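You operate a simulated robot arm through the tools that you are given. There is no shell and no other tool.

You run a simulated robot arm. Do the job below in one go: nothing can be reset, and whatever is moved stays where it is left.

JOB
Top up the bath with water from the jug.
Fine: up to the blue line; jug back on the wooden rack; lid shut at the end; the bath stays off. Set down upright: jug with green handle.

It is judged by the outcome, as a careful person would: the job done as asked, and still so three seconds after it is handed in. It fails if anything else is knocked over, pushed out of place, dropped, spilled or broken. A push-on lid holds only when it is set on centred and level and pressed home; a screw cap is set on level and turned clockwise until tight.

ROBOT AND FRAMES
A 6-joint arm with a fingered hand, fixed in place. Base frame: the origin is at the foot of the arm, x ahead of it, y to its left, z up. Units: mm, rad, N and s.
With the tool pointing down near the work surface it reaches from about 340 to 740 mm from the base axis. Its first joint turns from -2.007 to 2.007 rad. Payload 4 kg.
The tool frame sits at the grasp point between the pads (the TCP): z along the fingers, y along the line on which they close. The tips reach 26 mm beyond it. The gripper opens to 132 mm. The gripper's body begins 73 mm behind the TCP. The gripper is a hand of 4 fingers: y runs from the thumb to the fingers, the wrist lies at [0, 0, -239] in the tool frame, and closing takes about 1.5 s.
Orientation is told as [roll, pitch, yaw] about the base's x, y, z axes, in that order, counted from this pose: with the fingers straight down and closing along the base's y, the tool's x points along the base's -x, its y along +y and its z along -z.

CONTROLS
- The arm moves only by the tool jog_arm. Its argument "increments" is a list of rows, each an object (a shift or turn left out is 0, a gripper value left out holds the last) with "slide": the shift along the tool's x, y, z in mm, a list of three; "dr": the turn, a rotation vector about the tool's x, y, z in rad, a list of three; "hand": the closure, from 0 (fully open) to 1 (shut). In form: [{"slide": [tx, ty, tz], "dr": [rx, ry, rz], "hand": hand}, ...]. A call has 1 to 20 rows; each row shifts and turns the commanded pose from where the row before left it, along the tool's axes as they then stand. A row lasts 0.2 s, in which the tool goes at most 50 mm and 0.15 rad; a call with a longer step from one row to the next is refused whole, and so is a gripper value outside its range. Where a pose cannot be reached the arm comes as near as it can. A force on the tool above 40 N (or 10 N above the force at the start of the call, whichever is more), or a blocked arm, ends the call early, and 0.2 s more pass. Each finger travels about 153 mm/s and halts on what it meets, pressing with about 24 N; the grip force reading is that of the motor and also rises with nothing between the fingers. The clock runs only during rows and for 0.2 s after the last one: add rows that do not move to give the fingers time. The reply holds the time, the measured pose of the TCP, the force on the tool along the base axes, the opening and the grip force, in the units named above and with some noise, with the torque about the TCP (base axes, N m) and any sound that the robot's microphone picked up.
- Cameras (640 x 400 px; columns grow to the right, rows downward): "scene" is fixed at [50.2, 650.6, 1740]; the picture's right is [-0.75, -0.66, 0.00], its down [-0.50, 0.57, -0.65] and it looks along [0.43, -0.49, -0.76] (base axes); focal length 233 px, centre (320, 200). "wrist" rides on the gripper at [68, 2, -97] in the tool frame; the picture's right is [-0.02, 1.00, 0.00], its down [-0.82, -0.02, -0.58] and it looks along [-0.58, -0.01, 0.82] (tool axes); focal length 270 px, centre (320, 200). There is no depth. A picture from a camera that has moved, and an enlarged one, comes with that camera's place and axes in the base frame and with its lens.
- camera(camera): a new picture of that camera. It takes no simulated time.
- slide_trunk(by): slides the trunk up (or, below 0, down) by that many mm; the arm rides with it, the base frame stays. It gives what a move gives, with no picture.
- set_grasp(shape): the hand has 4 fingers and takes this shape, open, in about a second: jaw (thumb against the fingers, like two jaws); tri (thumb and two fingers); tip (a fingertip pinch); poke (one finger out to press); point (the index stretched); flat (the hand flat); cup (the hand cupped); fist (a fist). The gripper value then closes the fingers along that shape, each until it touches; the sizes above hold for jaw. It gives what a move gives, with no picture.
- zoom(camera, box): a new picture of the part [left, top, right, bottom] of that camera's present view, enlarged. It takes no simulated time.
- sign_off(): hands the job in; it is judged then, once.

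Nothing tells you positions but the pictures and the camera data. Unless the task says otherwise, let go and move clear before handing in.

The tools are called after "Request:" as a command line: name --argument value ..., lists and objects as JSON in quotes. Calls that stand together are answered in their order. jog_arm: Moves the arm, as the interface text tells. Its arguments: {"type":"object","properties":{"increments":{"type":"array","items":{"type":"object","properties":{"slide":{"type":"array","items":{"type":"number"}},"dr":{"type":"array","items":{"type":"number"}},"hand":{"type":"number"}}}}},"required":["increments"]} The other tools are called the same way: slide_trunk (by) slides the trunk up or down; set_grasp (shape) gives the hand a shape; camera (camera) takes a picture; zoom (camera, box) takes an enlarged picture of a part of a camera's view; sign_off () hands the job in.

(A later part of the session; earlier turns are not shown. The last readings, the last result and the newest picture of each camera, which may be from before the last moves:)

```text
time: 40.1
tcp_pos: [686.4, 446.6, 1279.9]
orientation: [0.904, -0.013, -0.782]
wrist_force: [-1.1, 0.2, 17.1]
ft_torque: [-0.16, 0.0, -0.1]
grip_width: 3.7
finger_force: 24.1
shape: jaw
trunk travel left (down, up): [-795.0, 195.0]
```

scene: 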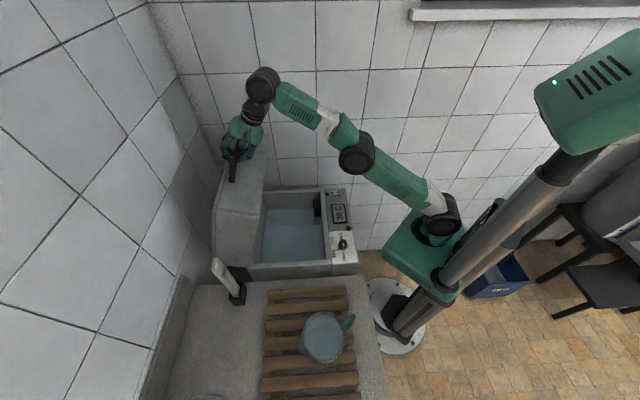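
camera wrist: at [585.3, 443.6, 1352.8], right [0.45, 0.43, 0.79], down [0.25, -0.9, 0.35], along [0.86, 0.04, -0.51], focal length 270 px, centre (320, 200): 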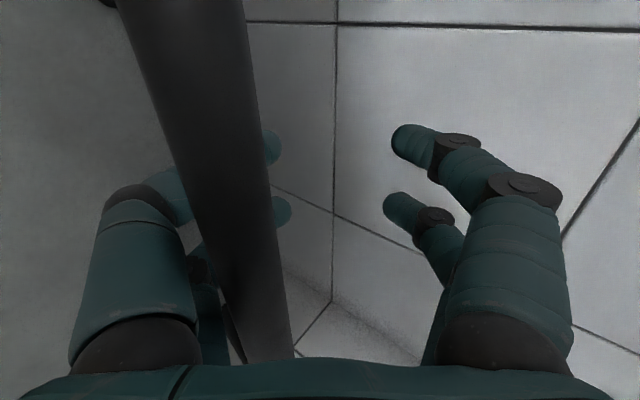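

Request:
jog_arm --increments '[{"slide": [0, -5.1, -6.2], "dr": [0.038, 0, 0]}, {"slide": [0, -5.3, -6.1], "dr": [0.038, 0, 0]}, {"slide": [0, -5.5, -5.9], "dr": [0.038, 0, 0]}, {"slide": [0, -5.7, -5.7], "dr": [0.038, 0, 0]}, {"slide": [0, -5.9, -5.5], "dr": [0.038, 0, 0]}, {"slide": [0, -6.1, -5.2], "dr": [0.038, 0, 0]}, {"slide": [0, -6.4, -5], "dr": [0.038, 0, 0]}, {"slide": [0, -6.6, -4.8], "dr": [0.038, 0, 0]}, {"slide": [0, -6.8, -4.5], "dr": [0.038, 0, 0]}, {"slide": [0, -7, -4.2], "dr": [0.038, 0, 0]}]'

Request:
camera --camera "wrist"

Request:
zoom --camera "scene" --box '[190, 60, 370, 280]'

```text
time: 42.3
tcp_pos: [626.1, 387.5, 1275.1]
orientation: [0.522, -0.012, -0.784]
wrist_force: [2.3, 3.8, 8.1]
ft_torque: [0.0, -0.03, -0.01]
grip_width: 3.8
finger_force: 23.9
shape: jaw
out of reach, approached as far as the arm can: row 9, 10
trunk travel left (down, up): [-795.0, 195.0]
```

```text
taken
camera wrist: at [544.5, 401.7, 1358.0], right [0.63, 0.6, 0.5], down [0.36, -0.79, 0.5], along [0.69, -0.14, -0.71], focal length 270 px, centre (320, 200)
```

wrist: 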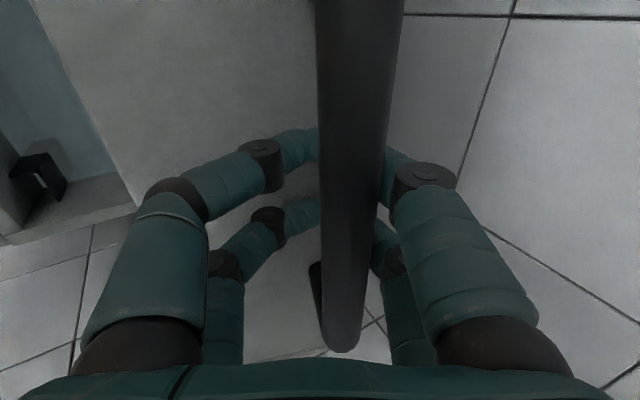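

```text
1.82 times, centred on (280, 170) of scene
camera zoom: at [50.2, 650.6, 1740.0], right [-0.75, -0.66, 0.0], down [-0.5, 0.57, -0.65], along [0.43, -0.49, -0.76], focal length 424 px, centre (393, 254)
```

zoom: 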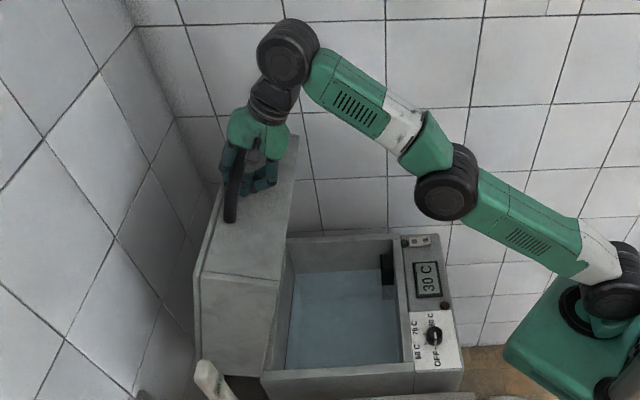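

The bar sits deep toward the palm, so the fingertips are touching the lid face. I'll ease the tool back along its axis and open there.

Request:
jog_arm --increments '[{"slide": [0, 3, -8]}, {"slide": [0, 3, -8]}, {"hand": 0.8}, {"hand": 0.6}, {"hand": 0.4}, {"hand": 0.3}]'

Request:
camera --camera "wrist"

Request:
zoom --camera "scene" --box '[190, 60, 370, 280]'

```text
time: 43.7
tcp_pos: [621.3, 381.8, 1286.4]
orientation: [0.52, -0.012, -0.782]
wrist_force: [-0.4, 0.0, -0.6]
ft_torque: [-0.03, -0.01, -0.03]
grip_width: 91.8
finger_force: 0.1
shape: jaw
out of reach, approached as far as the arm can: row 2
trunk travel left (down, up): [-795.0, 195.0]
```

```text
taken
camera wrist: at [539.3, 397.3, 1370.9], right [0.63, 0.6, 0.5], down [0.36, -0.79, 0.5], along [0.69, -0.13, -0.71], focal length 270 px, centre (320, 200)
```

wrist: 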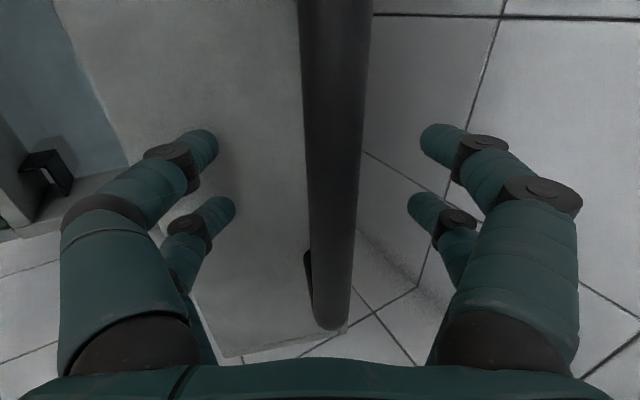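

```text
1.82 times, centred on (280, 170) of scene
camera zoom: at [50.2, 650.6, 1740.0], right [-0.75, -0.66, 0.0], down [-0.5, 0.57, -0.65], along [0.43, -0.49, -0.76], focal length 424 px, centre (393, 254)
```

zoom: 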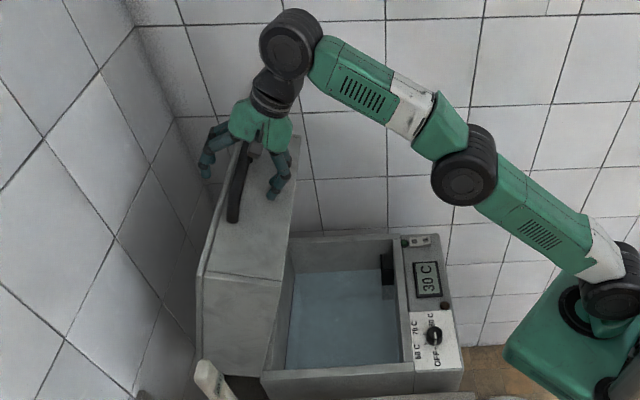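

The bar is free and the lid stays at about 71°. I'll raise the trunk slightly for reach and retreat along the tool axis.

Request:
slide_trunk --by 30

Request:
jog_arm --increments '[{"slide": [0, -6, -12]}, {"slide": [0, -6, -12]}, {"slide": [0, -3, -12]}, {"slide": [0, -3, -12]}]'

Request:
camera --camera "wrist"

Request:
zoom --camera "scene" --box '[190, 60, 370, 280]'

```text
time: 44.5
tcp_pos: [621.2, 381.9, 1318.2]
orientation: [0.52, -0.012, -0.783]
wrist_force: [0.5, 0.1, -0.5]
ft_torque: [0.01, 0.01, -0.03]
grip_width: 92.0
finger_force: 0.0
shape: jaw
trunk travel left (down, up): [-825.0, 165.0]
```

```text
time: 45.5
tcp_pos: [593.9, 354.8, 1350.1]
orientation: [0.52, -0.013, -0.786]
wrist_force: [-0.3, -0.5, 0.3]
ft_torque: [0.03, 0.01, 0.02]
grip_width: 91.9
finger_force: 0.1
shape: jaw
trunk travel left (down, up): [-825.0, 165.0]
```

```text
taken
camera wrist: at [510.5, 369.6, 1433.4], right [0.63, 0.6, 0.5], down [0.36, -0.79, 0.5], along [0.69, -0.13, -0.71], focal length 270 px, centre (320, 200)
```

wrist: 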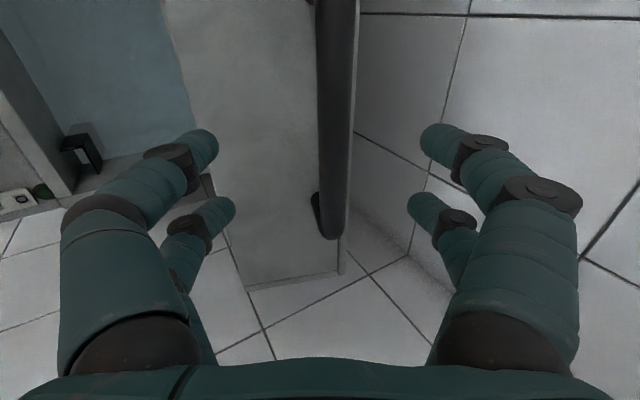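

```text
1.82 times, centred on (280, 170) of scene
camera zoom: at [50.2, 650.6, 1740.0], right [-0.75, -0.66, 0.0], down [-0.5, 0.57, -0.65], along [0.43, -0.49, -0.76], focal length 424 px, centre (393, 254)
```

zoom: 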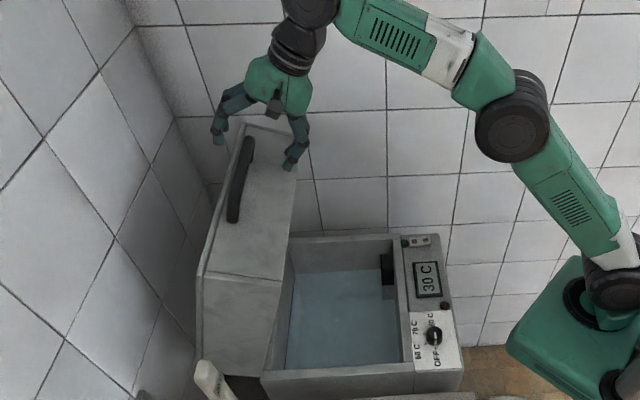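

The lid is free and stays open. Now I'll look into the bath for the blue line.

Request:
zoom --camera "scene" --box '[255, 175, 365, 280]'

Request:
jog_arm --increments '[{"slide": [0, -25, -20]}, {"slide": [0, -30, -10]}, {"slide": [0, -30, -10]}, {"slide": [0, -35, 0]}, {"slide": [0, -35, 0]}, {"slide": [0, -35, 0]}]'

Request:
camera --camera "wrist"

```text
3.81 times, centred on (310, 228) of scene
camera zoom: at [50.2, 650.6, 1740.0], right [-0.75, -0.66, 0.0], down [-0.5, 0.57, -0.65], along [0.43, -0.49, -0.76], focal length 887 px, centre (358, 95)
```

zoom: 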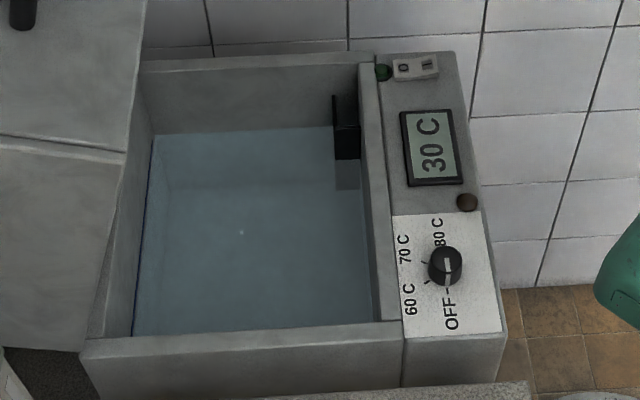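

```text
time: 46.9
tcp_pos: [461.4, 224.5, 1292.3]
orientation: [0.522, -0.012, -0.784]
wrist_force: [-0.4, -0.6, -1.5]
ft_torque: [0.01, -0.01, 0.0]
grip_width: 92.2
finger_force: 0.2
shape: jaw
trunk travel left (down, up): [-825.0, 165.0]
```

```text
taken
camera wrist: at [379.1, 238.9, 1374.9], right [0.62, 0.6, 0.5], down [0.36, -0.79, 0.5], along [0.69, -0.13, -0.71], focal length 270 px, centre (320, 200)
```

wrist: 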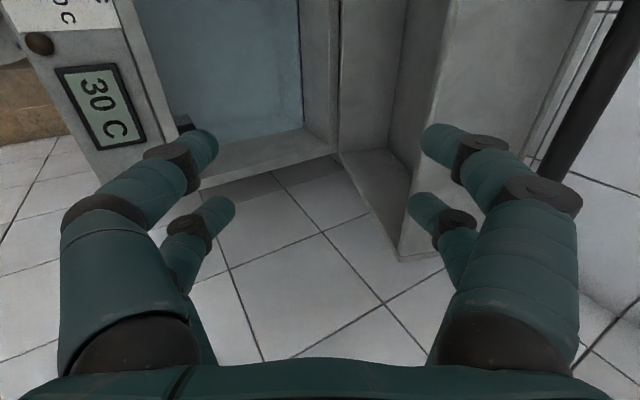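

Request:
jog_arm --increments '[{"dr": [0.13, 0, 0]}, {"dr": [0.13, 0, 0]}, {"dr": [0.13, 0, 0]}, {"dr": [0.13, 0, 0]}, {"dr": [0, 0, -0.143]}, {"dr": [0, 0, -0.143]}, {"dr": [0, 0, -0.143]}, {"dr": [0, 0, -0.143]}, {"dr": [0, 0, -0.143]}, {"dr": [0, 0, -0.143]}, {"dr": [0, 0, -0.143]}, {"dr": [0, 0, -0.143]}, {"dr": [0, 0, -0.143]}, {"dr": [0, 0, -0.143]}, {"dr": [0, 0, -0.141]}, {"slide": [0, 0, 40]}, {"slide": [0, 0, 40]}, {"slide": [0, 0, 40]}]'

Request:
camera --camera "wrist"

```text
time: 50.7
tcp_pos: [463.6, 222.4, 1170.7]
orientation: [-0.012, -0.001, 0.787]
wrist_force: [-0.6, 0.7, 0.6]
ft_torque: [0.0, 0.0, -0.02]
grip_width: 92.2
finger_force: 0.2
shape: jaw
trunk travel left (down, up): [-825.0, 165.0]
```

```text
taken
camera wrist: at [414.0, 175.8, 1266.3], right [-0.69, 0.72, -0.01], down [0.59, 0.57, 0.58], along [0.42, 0.39, -0.82], focal length 270 px, centre (320, 200)
```

wrist: 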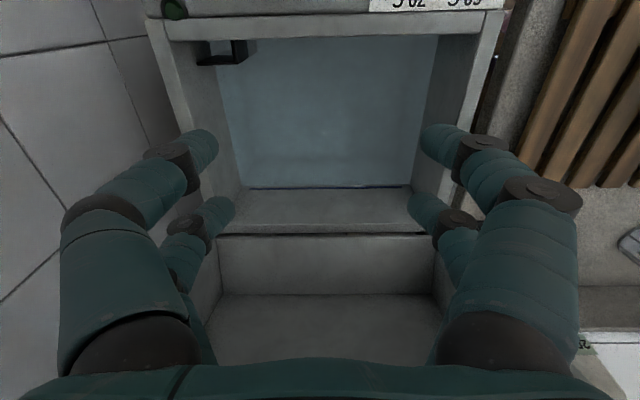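

Request:
jog_arm --increments '[{"dr": [0, 0, -0.143]}, {"dr": [0, 0, -0.143]}, {"dr": [0, 0, -0.143]}, {"dr": [0, 0, -0.143]}, {"dr": [0, 0, -0.143]}, {"dr": [0, 0, -0.143]}, {"dr": [0, 0, -0.143]}, {"dr": [0, 0, -0.143]}, {"dr": [0, 0, -0.143]}, {"dr": [0, 0, -0.143]}, {"dr": [0, 0, -0.141]}, {"slide": [0, -20, 0]}, {"slide": [0, -20, 0]}]'

Request:
camera --camera "wrist"

```text
time: 53.5
tcp_pos: [387.2, 362.0, 1154.6]
orientation: [-0.006, 0.053, 2.315]
wrist_force: [0.0, -0.4, 0.0]
ft_torque: [-0.02, 0.0, -0.01]
grip_width: 92.5
finger_force: 0.1
shape: jaw
out of reach, approached as far as the arm can: row 9, 10, 11
trunk travel left (down, up): [-825.0, 165.0]
```

```text
taken
camera wrist: at [428.4, 312.4, 1253.7], right [-0.75, -0.66, -0.01], down [-0.56, 0.63, 0.53], along [-0.35, 0.41, -0.85], focal length 270 px, centre (320, 200)
```

wrist: 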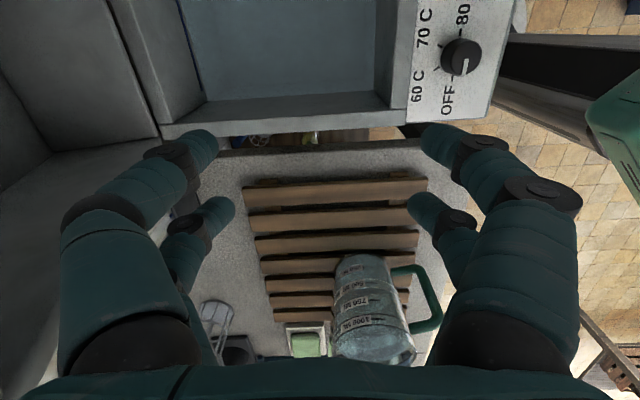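

The wrist ran to a joint limit there, and this view doesn't show the inner walls well. I can see the jug's graduations, 1000 ml down to about 250. I'll return to a yaw between those and look into the bath for the blue line.

Request:
jog_arm --increments '[{"slide": [0, 0, -30]}, {"dr": [0, 0, 0.14]}, {"dr": [0, 0, 0.14]}, {"dr": [0, 0, 0.14]}, {"dr": [0, 0, 0.14]}, {"dr": [0, 0, 0.14]}, {"dr": [0, 0, 0.14]}, {"dr": [0, 0, 0.14]}, {"dr": [0, 0, 0.14]}, {"dr": [0, 0, 0.14]}, {"dr": [0, 0, 0.14]}, {"dr": [0, 0, 0.14]}]'

```text
time: 56.1
tcp_pos: [387.5, 359.7, 1184.0]
orientation: [-0.047, -0.007, 0.778]
wrist_force: [-0.8, -0.3, -0.9]
ft_torque: [0.02, 0.01, 0.01]
grip_width: 92.0
finger_force: 0.0
shape: jaw
trunk travel left (down, up): [-825.0, 165.0]
```

Request:
jog_arm --increments '[{"dr": [0, 0, 0.143]}, {"dr": [0, 0, 0.143]}, {"dr": [0, 0, 0.143]}, {"dr": [0, 0, 0.143]}, {"dr": [0, 0, 0.143]}, {"dr": [0, 0, 0.143]}, {"dr": [0, 0, 0.143]}, {"dr": [0, 0, 0.143]}, {"dr": [0, 0, 0.143]}, {"dr": [0, 0, 0.143]}, {"dr": [0, 0, 0.141]}, {"slide": [-25, 20, 0]}, {"slide": [-25, 20, 0]}, {"slide": [-25, 20, 0]}, {"slide": [-25, 20, 0]}]'

Request:
camera --camera "wrist"

Request:
zoom --camera "wrist" --box '[0, 0, 320, 200]'

```text
time: 59.3
tcp_pos: [515.7, 343.7, 1190.0]
orientation: [0.004, -0.048, -0.79]
wrist_force: [-1.0, -1.0, -0.9]
ft_torque: [0.03, 0.03, -0.03]
grip_width: 92.0
finger_force: 0.1
shape: jaw
trunk travel left (down, up): [-825.0, 165.0]
```

```text
taken
camera wrist: at [465.1, 395.4, 1282.6], right [0.73, 0.69, 0.01], down [0.54, -0.58, 0.62], along [0.42, -0.45, -0.79], focal length 270 px, centre (320, 200)
```

wrist: 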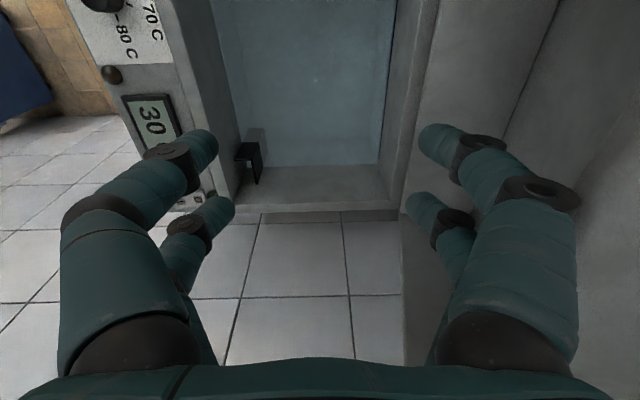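

```text
2.00 times, centred on (160, 100) of wrist
camera zoom: at [465.1, 395.4, 1282.6], right [0.73, 0.69, 0.01], down [0.54, -0.58, 0.62], along [0.42, -0.45, -0.79], focal length 541 px, centre (640, 400)
```

zoom: 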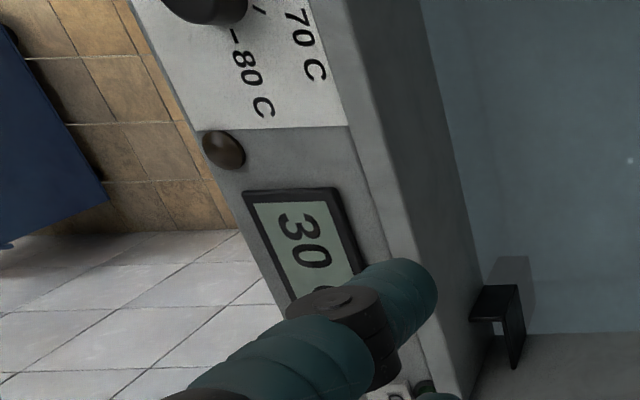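

Request:
zoom --camera "wrist" --box '[200, 120, 300, 220]'

Request:
zoom --camera "scene" --box '[290, 180, 370, 230]'

Request:
zoom --camera "scene" --box '[240, 180, 350, 280]'

```text
4.00 times, centred on (250, 170) of wrist
camera zoom: at [465.1, 395.4, 1282.6], right [0.73, 0.69, 0.01], down [0.54, -0.58, 0.62], along [0.42, -0.45, -0.79], focal length 1081 px, centre (600, 320)
```

zoom: 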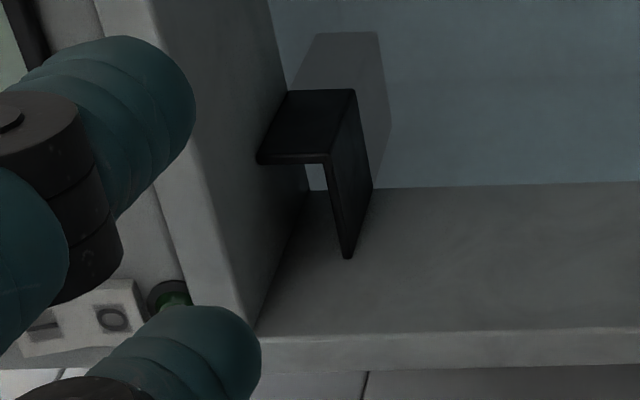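

```text
8.00 times, centred on (330, 205) of scene
camera zoom: at [50.2, 650.6, 1740.0], right [-0.75, -0.66, 0.0], down [-0.5, 0.57, -0.65], along [0.43, -0.49, -0.76], focal length 1864 px, centre (240, 160)
```

zoom: 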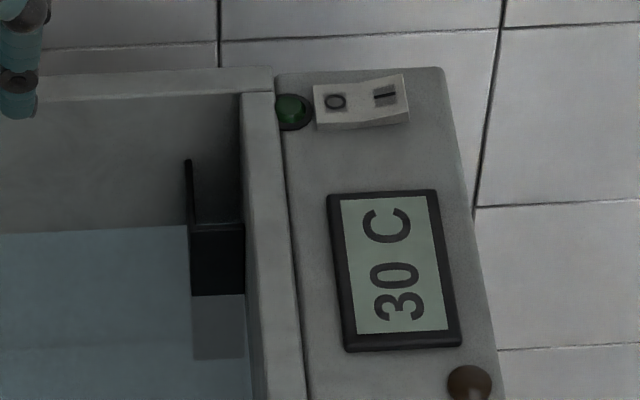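

```text
4.00 times, centred on (295, 230) of scene
camera zoom: at [50.2, 650.6, 1740.0], right [-0.75, -0.66, 0.0], down [-0.5, 0.57, -0.65], along [0.43, -0.49, -0.76], focal length 932 px, centre (420, 80)
```

zoom: 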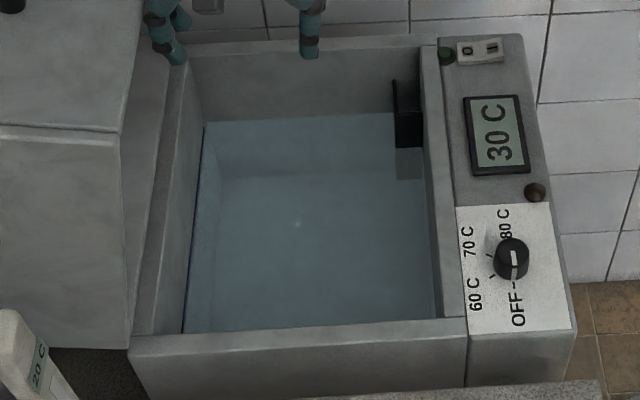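

I haven't found the blue line on the far, hinge-side or front walls. Next I'll check the counter-side wall from the far side.

Request:
jog_arm --increments '[{"slide": [-30, -15, 0]}, {"slide": [-35, -15, 0]}, {"slide": [-35, -15, 0]}, {"slide": [-35, 0, 0]}, {"dr": [0, 0, -0.143]}, {"dr": [0, 0, -0.143]}, {"dr": [0, 0, -0.143]}, {"dr": [0, 0, -0.143]}, {"dr": [0, 0, -0.143]}, {"dr": [0, 0, -0.143]}, {"dr": [0, 0, -0.143]}, {"dr": [0, 0, -0.143]}, {"dr": [0, 0, -0.143]}, {"dr": [0, 0, -0.143]}, {"dr": [0, 0, -0.141]}]'

Request:
camera --camera "wrist"

Request:
zoom --camera "wrist" --box '[320, 0, 560, 150]'

```text
time: 62.5
tcp_pos: [579.3, 217.6, 1196.3]
orientation: [-0.048, -0.005, 0.781]
wrist_force: [0.0, 0.5, 0.5]
ft_torque: [0.05, 0.0, 0.04]
grip_width: 91.8
finger_force: 0.0
shape: jaw
trunk travel left (down, up): [-825.0, 165.0]
```

```text
taken
camera wrist: at [525.2, 172.2, 1291.9], right [-0.69, 0.73, -0.05], down [0.57, 0.58, 0.58], along [0.45, 0.37, -0.81], focal length 270 px, centre (320, 200)
```

wrist: 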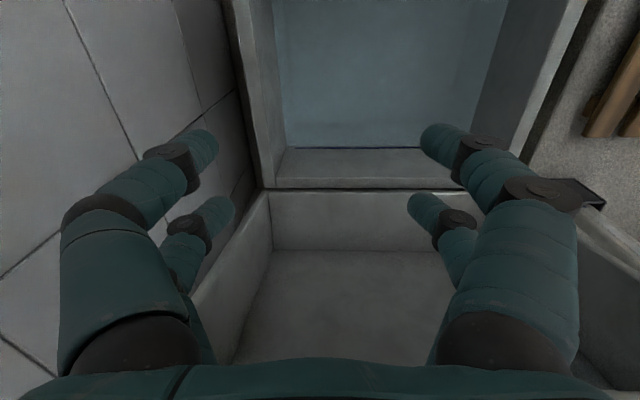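

```text
2.67 times, centred on (440, 75) of wrist
camera zoom: at [525.2, 172.2, 1291.9], right [-0.69, 0.73, -0.05], down [0.57, 0.58, 0.58], along [0.45, 0.37, -0.81], focal length 721 px, centre (0, 533)
```

zoom: 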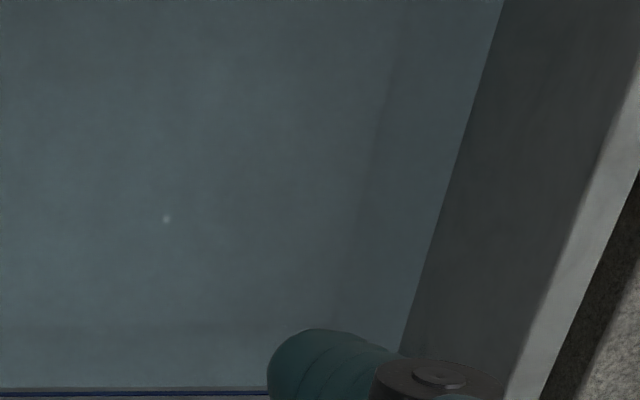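

Request:
zoom --camera "wrist" --box '[270, 110, 430, 210]'

Request:
zoom --camera "scene" --box '[270, 195, 320, 270]'

```text
4.00 times, centred on (350, 160) of wrist
camera zoom: at [525.2, 172.2, 1291.9], right [-0.69, 0.73, -0.05], down [0.57, 0.58, 0.58], along [0.45, 0.37, -0.81], focal length 1081 px, centre (200, 360)
```

zoom: 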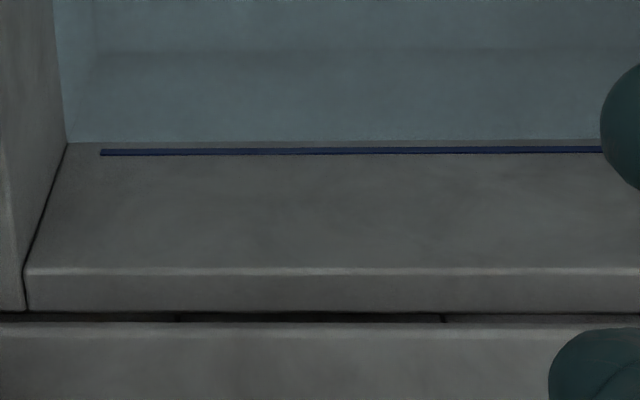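

```text
5.33 times, centred on (295, 232) of scene
camera zoom: at [50.2, 650.6, 1740.0], right [-0.75, -0.66, 0.0], down [-0.5, 0.57, -0.65], along [0.43, -0.49, -0.76], focal length 1242 px, centre (453, 27)
```

zoom: 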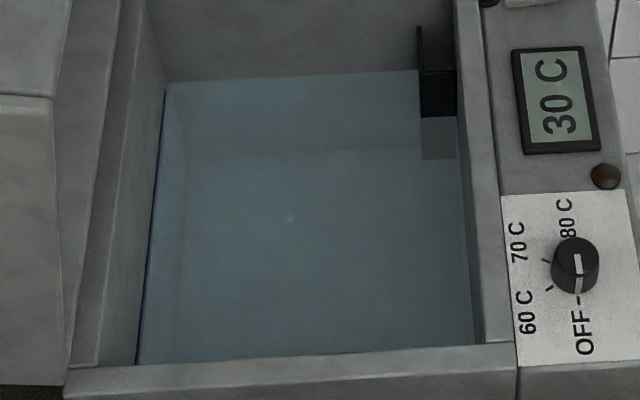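

The blue line is on the hinge-side wall, about 10–15 mm above the present water level. I plan to grip the jug round its body from above, so I'll open the hand wide and go over the jug to measure it.

Request:
jog_arm --increments '[{"slide": [6.2, 39.4, -2], "hand": 0}, {"slide": [6.2, 39.4, -2]}, {"slide": [6.2, 39.4, -2]}, {"slide": [6.2, 39.4, -2]}, {"slide": [6.2, 39.4, -2]}, {"slide": [6.2, 39.4, -2]}, {"slide": [6.2, 39.4, -2]}, {"slide": [6.2, 39.4, -2]}, {"slide": [6.2, 39.4, -2]}, {"slide": [6.2, 39.4, -2]}, {"slide": [6.2, 39.4, -2]}, {"slide": [6.2, 39.4, -2]}, {"slide": [6.2, 39.4, -2]}, {"slide": [6.2, 39.4, -2]}, {"dr": [0, 0, -0.132]}, {"dr": [0, 0, -0.132]}, {"dr": [0, 0, -0.132]}, {"dr": [0, 0, -0.132]}]'

Request:
camera --camera "wrist"

Request:
camera --camera "scene"

```text
time: 66.3
tcp_pos: [129.0, 547.4, 1196.6]
orientation: [-0.045, 0.021, 1.31]
wrist_force: [-0.5, -0.4, -1.1]
ft_torque: [0.0, 0.0, -0.01]
grip_width: 132.1
finger_force: 0.0
shape: jaw
trunk travel left (down, up): [-825.0, 165.0]
```

```text
taken
camera wrist: at [106.0, 484.8, 1295.2], right [-0.96, 0.28, -0.04], down [0.21, 0.8, 0.56], along [0.19, 0.53, -0.83], focal length 270 px, centre (320, 200)
```

wrist: 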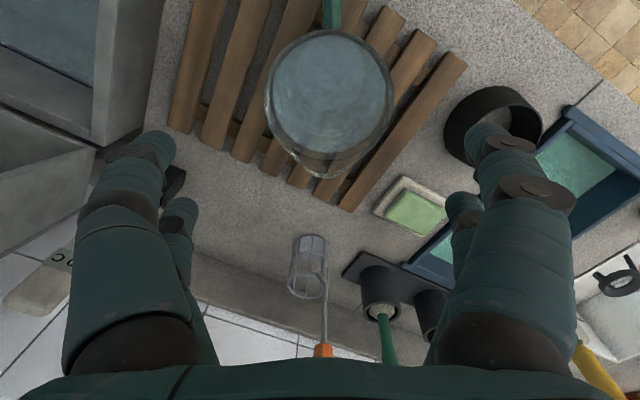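

```text
taken
```

scene: 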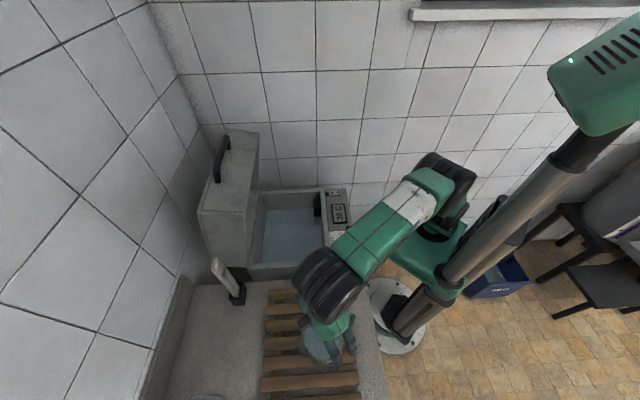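

Request:
jog_arm --increments '[{"dr": [-0.045, -0.021, 0]}, {}]'

Request:
zoom --camera "wrist" --box '[220, 0, 440, 200]'

Request:
zoom --camera "scene" --box '[270, 290, 390, 380]'

```text
time: 66.9
tcp_pos: [127.7, 546.6, 1197.0]
orientation: [0.001, -0.002, 1.309]
wrist_force: [0.2, 1.0, -0.5]
ft_torque: [-0.05, 0.0, -0.03]
grip_width: 131.8
finger_force: 0.1
shape: jaw
trunk travel left (down, up): [-825.0, 165.0]
```

```text
2.00 times, centred on (330, 100) of wrist
camera zoom: at [109.6, 481.6, 1293.9], right [-0.96, 0.28, 0.0], down [0.23, 0.78, 0.58], along [0.16, 0.56, -0.82], focal length 541 px, centre (300, 400)
```

zoom: 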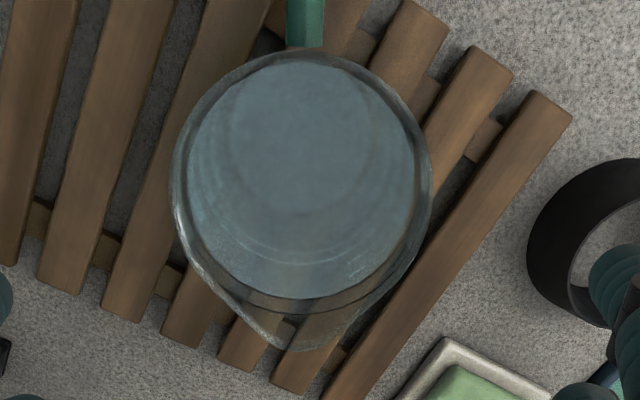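

```text
4.44 times, centred on (330, 335) of scene
camera zoom: at [50.2, 650.6, 1740.0], right [-0.75, -0.66, 0.0], down [-0.5, 0.57, -0.65], along [0.43, -0.49, -0.76], focal length 1035 px, centre (276, -400)
```

zoom: 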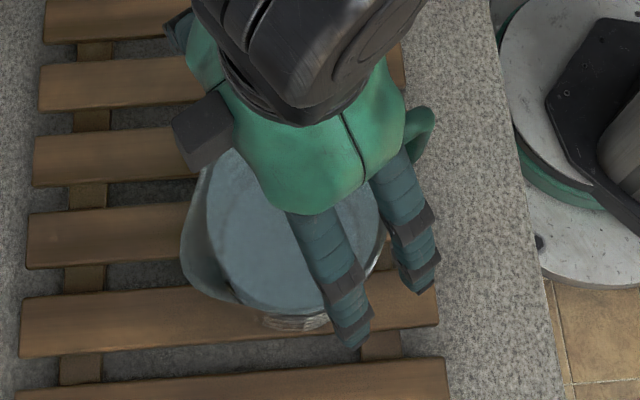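

The hand is centred over the jug, whose rim is about 115 mm across with its top at z≈1042. Before gripping, I'll rehearse the pouring pose over the bath with the empty hand to confirm it's reachable.

Request:
jog_arm --increments '[{"slide": [14.8, -37.2, 0]}, {"slide": [14.8, -37.2, 0]}, {"slide": [14.8, -37.2, 0]}, {"slide": [14.8, -37.2, 0]}, {"slide": [14.8, -37.2, 0]}, {"slide": [14.8, -37.2, 0]}, {"slide": [14.8, -37.2, 0]}, {"slide": [14.8, -37.2, 0]}, {"slide": [14.8, -37.2, 0]}]'

Request:
jog_arm --increments '[{"dr": [0, 0, 0.14]}, {"dr": [0, 0, 0.14]}, {"dr": [0, 0, 0.14]}, {"dr": [0, 0, 0.14]}, {"dr": [0, 0, 0.14]}, {"dr": [0, 0, 0.14]}, {"dr": [0, 0, 0.14]}, {"dr": [0, 0, 0.14]}, {"dr": [0, 0, 0.14]}, {"dr": [0, 0, 0.14]}, {"dr": [0, 0, 0.14]}, {"dr": [0, 0, 0.14]}, {"dr": [0, 0, 0.14]}, {"dr": [0, 0, 0.14]}, {"dr": [0, 0, 0.134]}]'

Request:
jog_arm --increments '[{"dr": [0, 0.13, 0]}, {"dr": [0, 0.13, 0]}, {"dr": [0, 0.13, 0]}, {"dr": [0, 0.13, 0]}, {"dr": [0, 0.13, 0]}, {"dr": [0, 0.13, 0]}, {"dr": [0, 0.13, 0]}, {"dr": [0, 0.13, 0]}, {"dr": [0, 0.13, 0]}, {"dr": [0, 0.13, 0]}, {"dr": [0, 0.13, 0]}, {"dr": [0, 0.13, 0]}]'

Request:
camera --camera "scene"

Request:
camera --camera "wrist"

```text
time: 68.9
tcp_pos: [418.1, 329.7, 1195.8]
orientation: [0.002, -0.001, 1.308]
wrist_force: [0.7, 0.6, 1.4]
ft_torque: [0.04, -0.01, 0.02]
grip_width: 131.9
finger_force: 0.1
shape: jaw
trunk travel left (down, up): [-825.0, 165.0]
```

```text
time: 72.1
tcp_pos: [417.5, 334.0, 1197.8]
orientation: [-0.002, 0.001, -0.788]
wrist_force: [0.6, -0.4, 0.8]
ft_torque: [0.03, -0.03, 0.03]
grip_width: 132.0
finger_force: 0.1
shape: jaw
trunk travel left (down, up): [-825.0, 165.0]
```

```text
time: 74.7
tcp_pos: [415.9, 332.2, 1196.0]
orientation: [0.06, 1.564, -0.724]
wrist_force: [-0.6, 0.2, 0.0]
ft_torque: [0.0, 0.0, 0.01]
grip_width: 132.1
finger_force: 0.1
shape: jaw
trunk travel left (down, up): [-825.0, 165.0]
```

```text
taken
```

scene: 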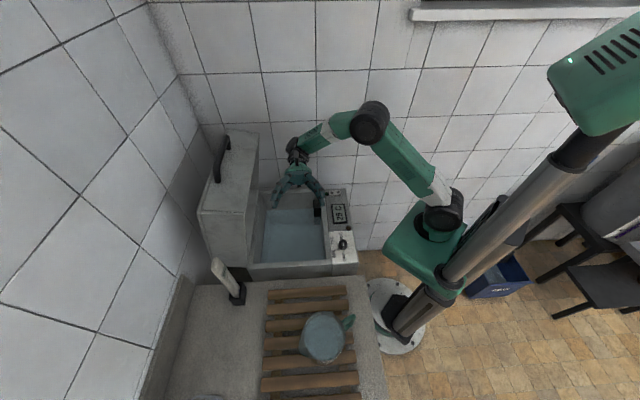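

```text
taken
camera wrist: at [486.7, 265.6, 1265.5], right [0.71, 0.71, -0.03], down [0.4, -0.43, -0.81], along [-0.58, 0.56, -0.58], focal length 270 px, centre (320, 200)
```

wrist: 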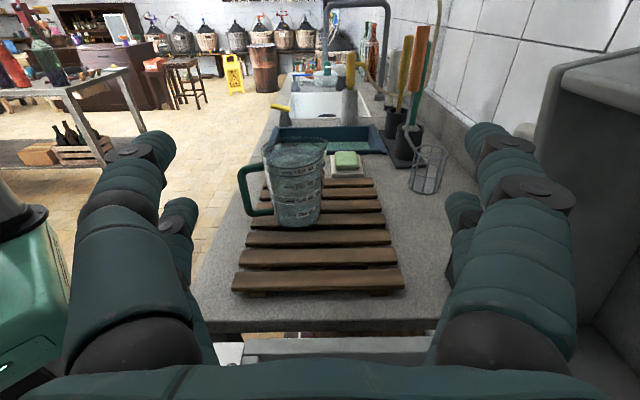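

The pour pose works, and from here there's a clear side view of the jug. I'll zoom in on it.

Request:
zoom --camera "wrist" --box '[220, 110, 380, 250]'

Request:
zoom --camera "scene" --box '[255, 175, 365, 280]'

```text
2.86 times, centred on (300, 180) of wrist
camera zoom: at [486.7, 265.6, 1265.5], right [0.71, 0.71, -0.03], down [0.4, -0.43, -0.81], along [-0.58, 0.56, -0.58], focal length 772 px, centre (377, 257)
```

zoom: 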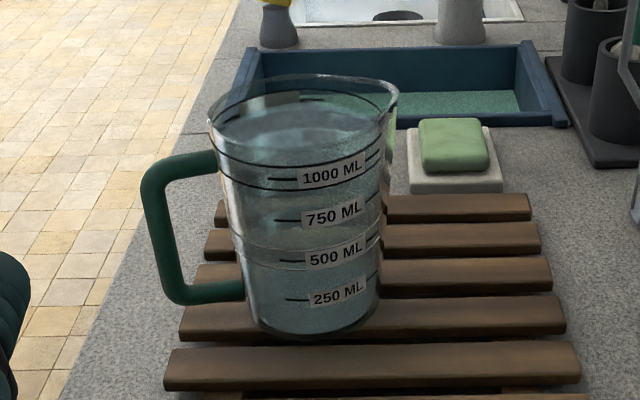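

```text
3.81 times, centred on (310, 228) of scene
camera zoom: at [50.2, 650.6, 1740.0], right [-0.75, -0.66, 0.0], down [-0.5, 0.57, -0.65], along [0.43, -0.49, -0.76], focal length 887 px, centre (358, 95)
```

zoom: 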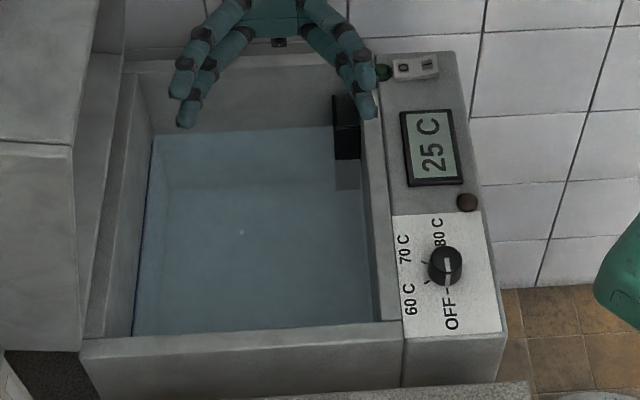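

The jug tapers, wider at the top, so a grip below the rim will hold well. I'll return above the jug.

Request:
jog_arm --increments '[{"dr": [0, -0.13, 0]}, {"dr": [0, -0.13, 0]}, {"dr": [0, -0.13, 0]}, {"dr": [0, -0.13, 0]}, {"dr": [0, -0.13, 0]}, {"dr": [0, -0.13, 0]}, {"dr": [0, -0.13, 0]}, {"dr": [0, -0.13, 0]}, {"dr": [0, -0.13, 0]}, {"dr": [0, -0.13, 0]}, {"dr": [0, -0.13, 0]}, {"dr": [0, -0.13, 0]}]'

Request:
jog_arm --increments '[{"dr": [0, 0, -0.14]}, {"dr": [0, 0, -0.14]}, {"dr": [0, 0, -0.14]}, {"dr": [0, 0, -0.14]}, {"dr": [0, 0, -0.14]}, {"dr": [0, 0, -0.14]}, {"dr": [0, 0, -0.14]}, {"dr": [0, 0, -0.14]}, {"dr": [0, 0, -0.14]}, {"dr": [0, 0, -0.14]}, {"dr": [0, 0, -0.14]}, {"dr": [0, 0, -0.14]}, {"dr": [0, 0, -0.14]}, {"dr": [0, 0, -0.14]}, {"dr": [0, 0, -0.134]}]'

Request:
jog_arm --increments '[{"slide": [-14.8, 37.2, 0]}, {"slide": [-14.8, 37.2, 0]}, {"slide": [-14.8, 37.2, 0]}, {"slide": [-14.8, 37.2, 0]}, {"slide": [-14.8, 37.2, 0]}, {"slide": [-14.8, 37.2, 0]}, {"slide": [-14.8, 37.2, 0]}, {"slide": [-14.8, 37.2, 0]}, {"slide": [-14.8, 37.2, 0]}, {}]'

Request:
zoom --camera "wrist" --box '[220, 0, 440, 200]'

```text
time: 77.3
tcp_pos: [418.0, 332.9, 1197.8]
orientation: [0.001, -0.001, -0.785]
wrist_force: [0.0, -0.3, -0.1]
ft_torque: [0.0, 0.02, 0.02]
grip_width: 131.9
finger_force: 0.0
shape: jaw
trunk travel left (down, up): [-825.0, 165.0]
```

```text
time: 80.5
tcp_pos: [416.9, 331.8, 1196.7]
orientation: [0.002, -0.002, 1.311]
wrist_force: [0.3, 0.5, 0.2]
ft_torque: [-0.02, -0.02, -0.02]
grip_width: 131.9
finger_force: 0.1
shape: jaw
trunk travel left (down, up): [-825.0, 165.0]
```

```text
time: 82.7
tcp_pos: [126.4, 549.0, 1198.5]
orientation: [0.001, -0.002, 1.308]
wrist_force: [-0.3, 1.0, -0.5]
ft_torque: [0.0, 0.02, -0.02]
grip_width: 131.9
finger_force: 0.0
shape: jaw
trunk travel left (down, up): [-825.0, 165.0]
```

```text
2.00 times, centred on (330, 100) of wrist
camera zoom: at [108.1, 481.7, 1293.9], right [-0.96, 0.28, 0.0], down [0.23, 0.78, 0.58], along [0.16, 0.56, -0.82], focal length 541 px, centre (300, 400)
```

zoom: 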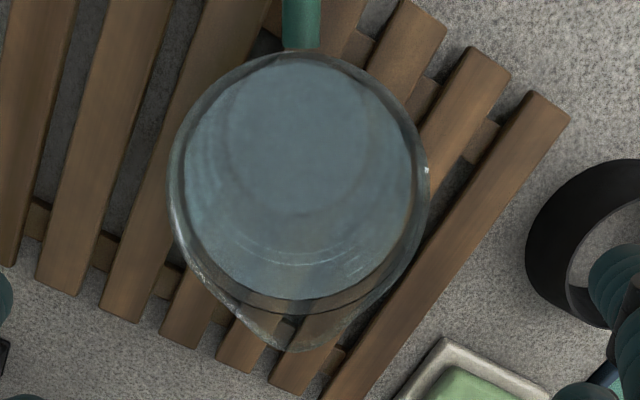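

The fingers splay in a V from a narrow palm, so a deep body grip from above won't fit. I'll back off and look at the other hand shapes to find one that can wrap the jug's handle.

Request:
jog_arm --increments '[{"slide": [30, 0, -30]}, {"slide": [30, 0, -30]}, {"slide": [30, 0, -20]}]'

Request:
set_grasp --shape "fist"

Request:
camera --camera "wrist"

Request:
jog_arm --increments '[{"hand": 1.0}, {"hand": 1.0}, {"hand": 1.0}, {"hand": 1.0}, {"hand": 1.0}]'

Request:
camera --camera "wrist"

Request:
set_grasp --shape "cup"

Request:
camera --camera "wrist"

Request:
jog_arm --increments '[{"hand": 1.0}, {"hand": 1.0}, {"hand": 1.0}, {"hand": 1.0}, {"hand": 1.0}]'

Request:
camera --camera "wrist"

```text
time: 83.5
tcp_pos: [103.5, 459.9, 1277.3]
orientation: [0.002, -0.003, 1.308]
wrist_force: [0.2, -0.1, -0.8]
ft_torque: [-0.01, 0.01, 0.01]
grip_width: 131.8
finger_force: 0.1
shape: jaw
trunk travel left (down, up): [-825.0, 165.0]
```

```text
time: 84.4
tcp_pos: [102.3, 461.1, 1276.1]
orientation: [0.0, -0.002, 1.308]
wrist_force: [-0.2, 1.2, 0.1]
ft_torque: [0.0, 0.0, 0.02]
grip_width: 0.0
finger_force: 0.1
shape: fist
trunk travel left (down, up): [-825.0, 165.0]
```

```text
taken
camera wrist: at [84.7, 394.6, 1372.8], right [-0.96, 0.28, 0.0], down [0.23, 0.78, 0.58], along [0.16, 0.55, -0.82], focal length 270 px, centre (320, 200)
```

wrist: 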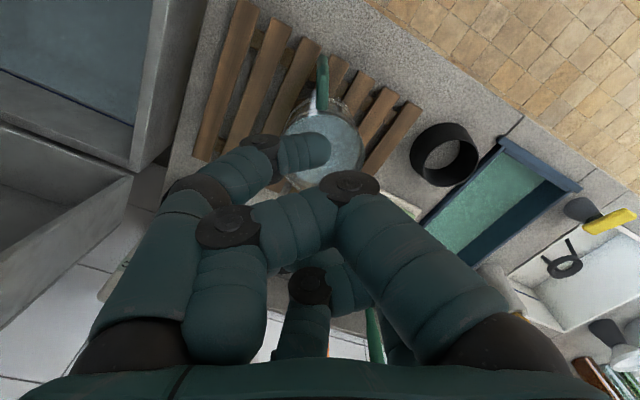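

```text
time: 85.6
tcp_pos: [103.5, 460.7, 1277.9]
orientation: [0.0, -0.001, 1.307]
wrist_force: [-0.7, -0.7, 0.5]
ft_torque: [0.01, 0.0, 0.02]
grip_width: 0.0
finger_force: 0.0
shape: fist
trunk travel left (down, up): [-825.0, 165.0]
```

```text
taken
camera wrist: at [84.6, 394.3, 1373.0], right [-0.96, 0.28, 0.0], down [0.23, 0.78, 0.58], along [0.16, 0.56, -0.82], focal length 270 px, centre (320, 200)
```

wrist: 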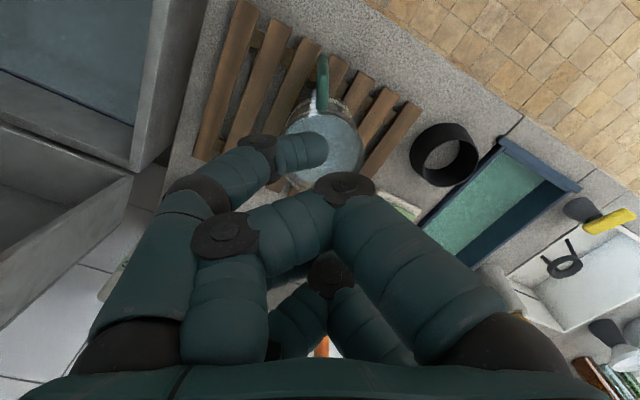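

```text
time: 86.5
tcp_pos: [104.9, 460.2, 1277.3]
orientation: [0.002, -0.002, 1.308]
wrist_force: [0.4, -1.0, -0.9]
ft_torque: [0.01, 0.0, 0.02]
grip_width: 26.5
finger_force: 0.1
shape: cup
trunk travel left (down, up): [-825.0, 165.0]
```

```text
taken
camera wrist: at [84.6, 394.3, 1373.0], right [-0.96, 0.28, 0.0], down [0.23, 0.78, 0.58], along [0.16, 0.56, -0.82], focal length 270 px, centre (320, 200)
```

wrist: 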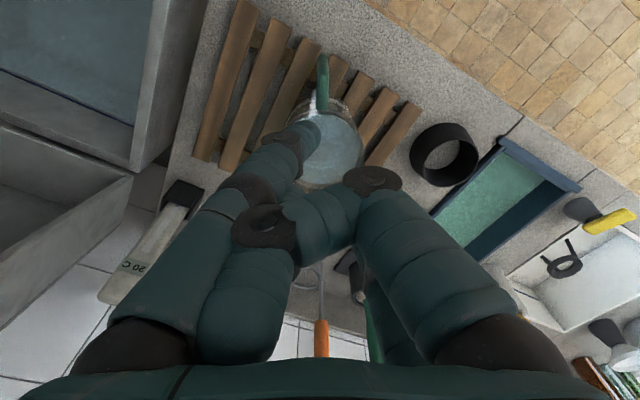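

```text
time: 87.7
tcp_pos: [104.4, 460.0, 1276.7]
orientation: [0.001, -0.002, 1.307]
wrist_force: [-0.4, 0.4, -0.4]
ft_torque: [-0.02, 0.01, 0.01]
grip_width: 18.2
finger_force: 24.6
shape: cup
trunk travel left (down, up): [-825.0, 165.0]
```

```text
taken
camera wrist: at [84.6, 394.3, 1373.0], right [-0.96, 0.28, 0.0], down [0.23, 0.78, 0.58], along [0.16, 0.56, -0.82], focal length 270 px, centre (320, 200)
```

wrist: 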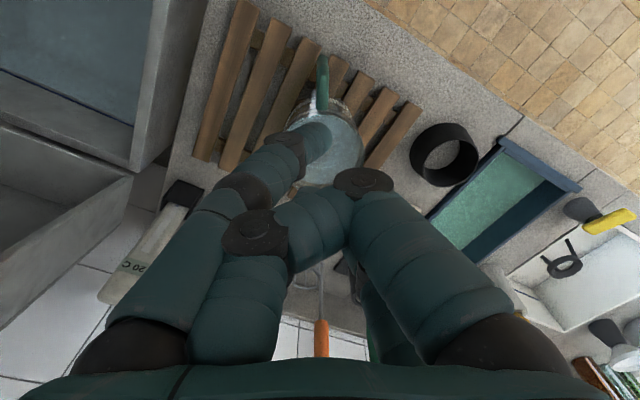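

Request:
set_grasp --shape "jaw"

Request:
jog_arm --increments '[{"hand": 0.85}, {"hand": 0.85}, {"hand": 0.85}, {"hand": 0.85}, {"hand": 0.85}, {"hand": 0.85}]'

Request:
camera --camera "wrist"

Request:
zoom --camera "scene" --box '[280, 200, 440, 300]'

Request:
jog_arm --increments '[{"hand": 1.0}, {"hand": 1.0}, {"hand": 1.0}]'

Request:
camera --camera "wrist"

Request:
set_grasp --shape "tri"

Request:
camera --camera "wrist"

Request:
set_grasp --shape "tip"

Request:
camera --camera "wrist"

```text
time: 88.6
tcp_pos: [104.7, 461.1, 1276.3]
orientation: [0.002, -0.002, 1.308]
wrist_force: [-0.9, 0.3, 0.1]
ft_torque: [0.02, 0.0, 0.02]
grip_width: 131.9
finger_force: 0.0
shape: jaw
trunk travel left (down, up): [-825.0, 165.0]
```

```text
time: 90.0
tcp_pos: [103.7, 461.1, 1276.8]
orientation: [0.002, -0.001, 1.307]
wrist_force: [-0.6, -0.5, -1.0]
ft_torque: [-0.02, -0.02, 0.03]
grip_width: 20.3
finger_force: 0.1
shape: jaw
trunk travel left (down, up): [-825.0, 165.0]
```

```text
taken
camera wrist: at [84.6, 394.3, 1372.9], right [-0.96, 0.28, 0.0], down [0.23, 0.78, 0.58], along [0.16, 0.56, -0.82], focal length 270 px, centre (320, 200)
```

wrist: 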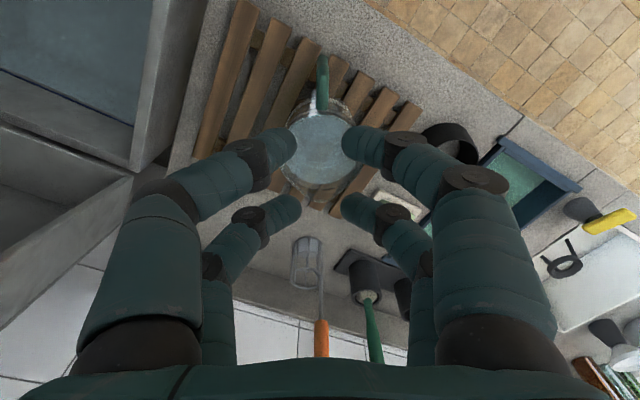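

```text
4.00 times, centred on (360, 250) of scene
camera zoom: at [50.2, 650.6, 1740.0], right [-0.75, -0.66, 0.0], down [-0.5, 0.57, -0.65], along [0.43, -0.49, -0.76], focal length 932 px, centre (160, 0)
```

zoom: 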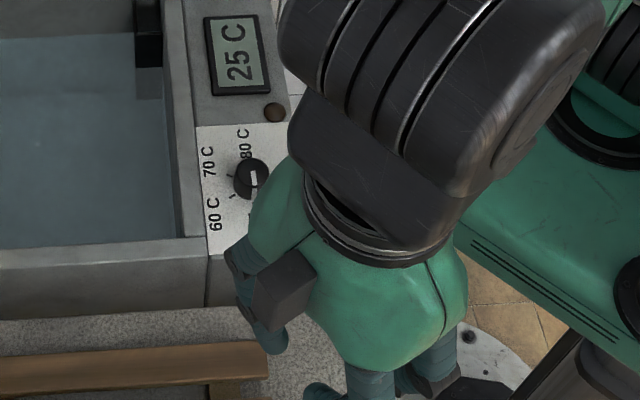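

```text
time: 90.8
tcp_pos: [104.7, 461.1, 1277.1]
orientation: [0.001, -0.003, 1.308]
wrist_force: [-0.1, 0.6, -0.3]
ft_torque: [0.01, 0.0, -0.04]
grip_width: 0.0
finger_force: 23.9
shape: jaw
trunk travel left (down, up): [-825.0, 165.0]
```

```text
taken
camera wrist: at [84.6, 394.3, 1372.9], right [-0.96, 0.28, 0.0], down [0.23, 0.78, 0.58], along [0.16, 0.55, -0.82], focal length 270 px, centre (320, 200)
```

wrist: 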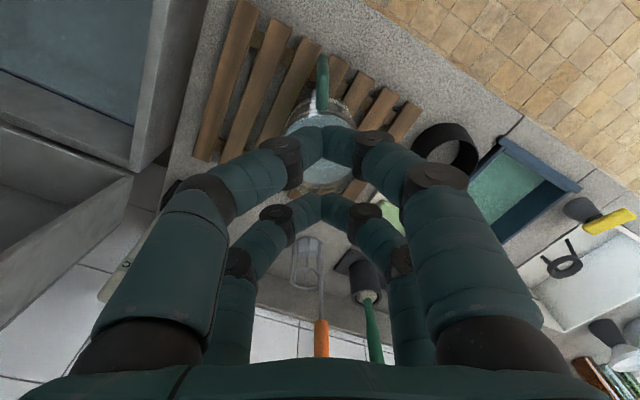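

```text
time: 91.7
tcp_pos: [105.1, 460.9, 1276.9]
orientation: [0.001, -0.001, 1.307]
wrist_force: [-0.7, 0.8, 0.7]
ft_torque: [-0.01, -0.01, -0.02]
grip_width: 131.8
finger_force: 0.1
shape: tri
trunk travel left (down, up): [-825.0, 165.0]
```

```text
taken
camera wrist: at [84.6, 394.3, 1373.0], right [-0.96, 0.28, 0.0], down [0.23, 0.78, 0.58], along [0.16, 0.56, -0.82], focal length 270 px, centre (320, 200)
```

wrist: 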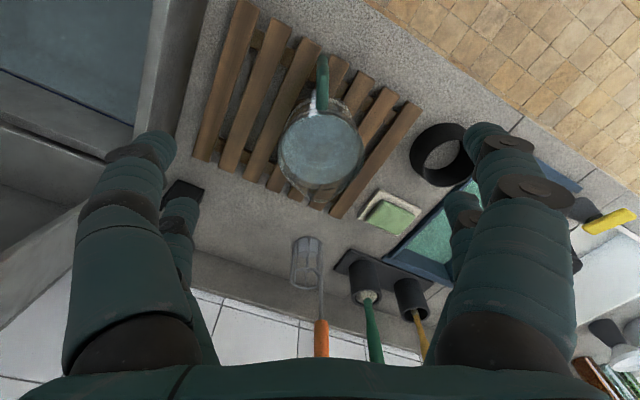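

```text
time: 92.6
tcp_pos: [104.4, 460.6, 1277.6]
orientation: [0.001, -0.001, 1.306]
wrist_force: [-0.6, 0.0, 0.0]
ft_torque: [0.01, 0.0, 0.0]
grip_width: 131.7
finger_force: 0.2
shape: tip
trunk travel left (down, up): [-825.0, 165.0]
```

```text
taken
camera wrist: at [84.6, 394.3, 1372.9], right [-0.96, 0.28, 0.0], down [0.23, 0.78, 0.58], along [0.16, 0.55, -0.82], focal length 270 px, centre (320, 200)
```

wrist: 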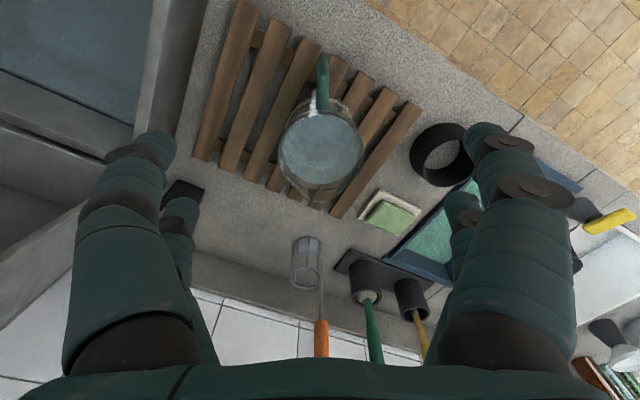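

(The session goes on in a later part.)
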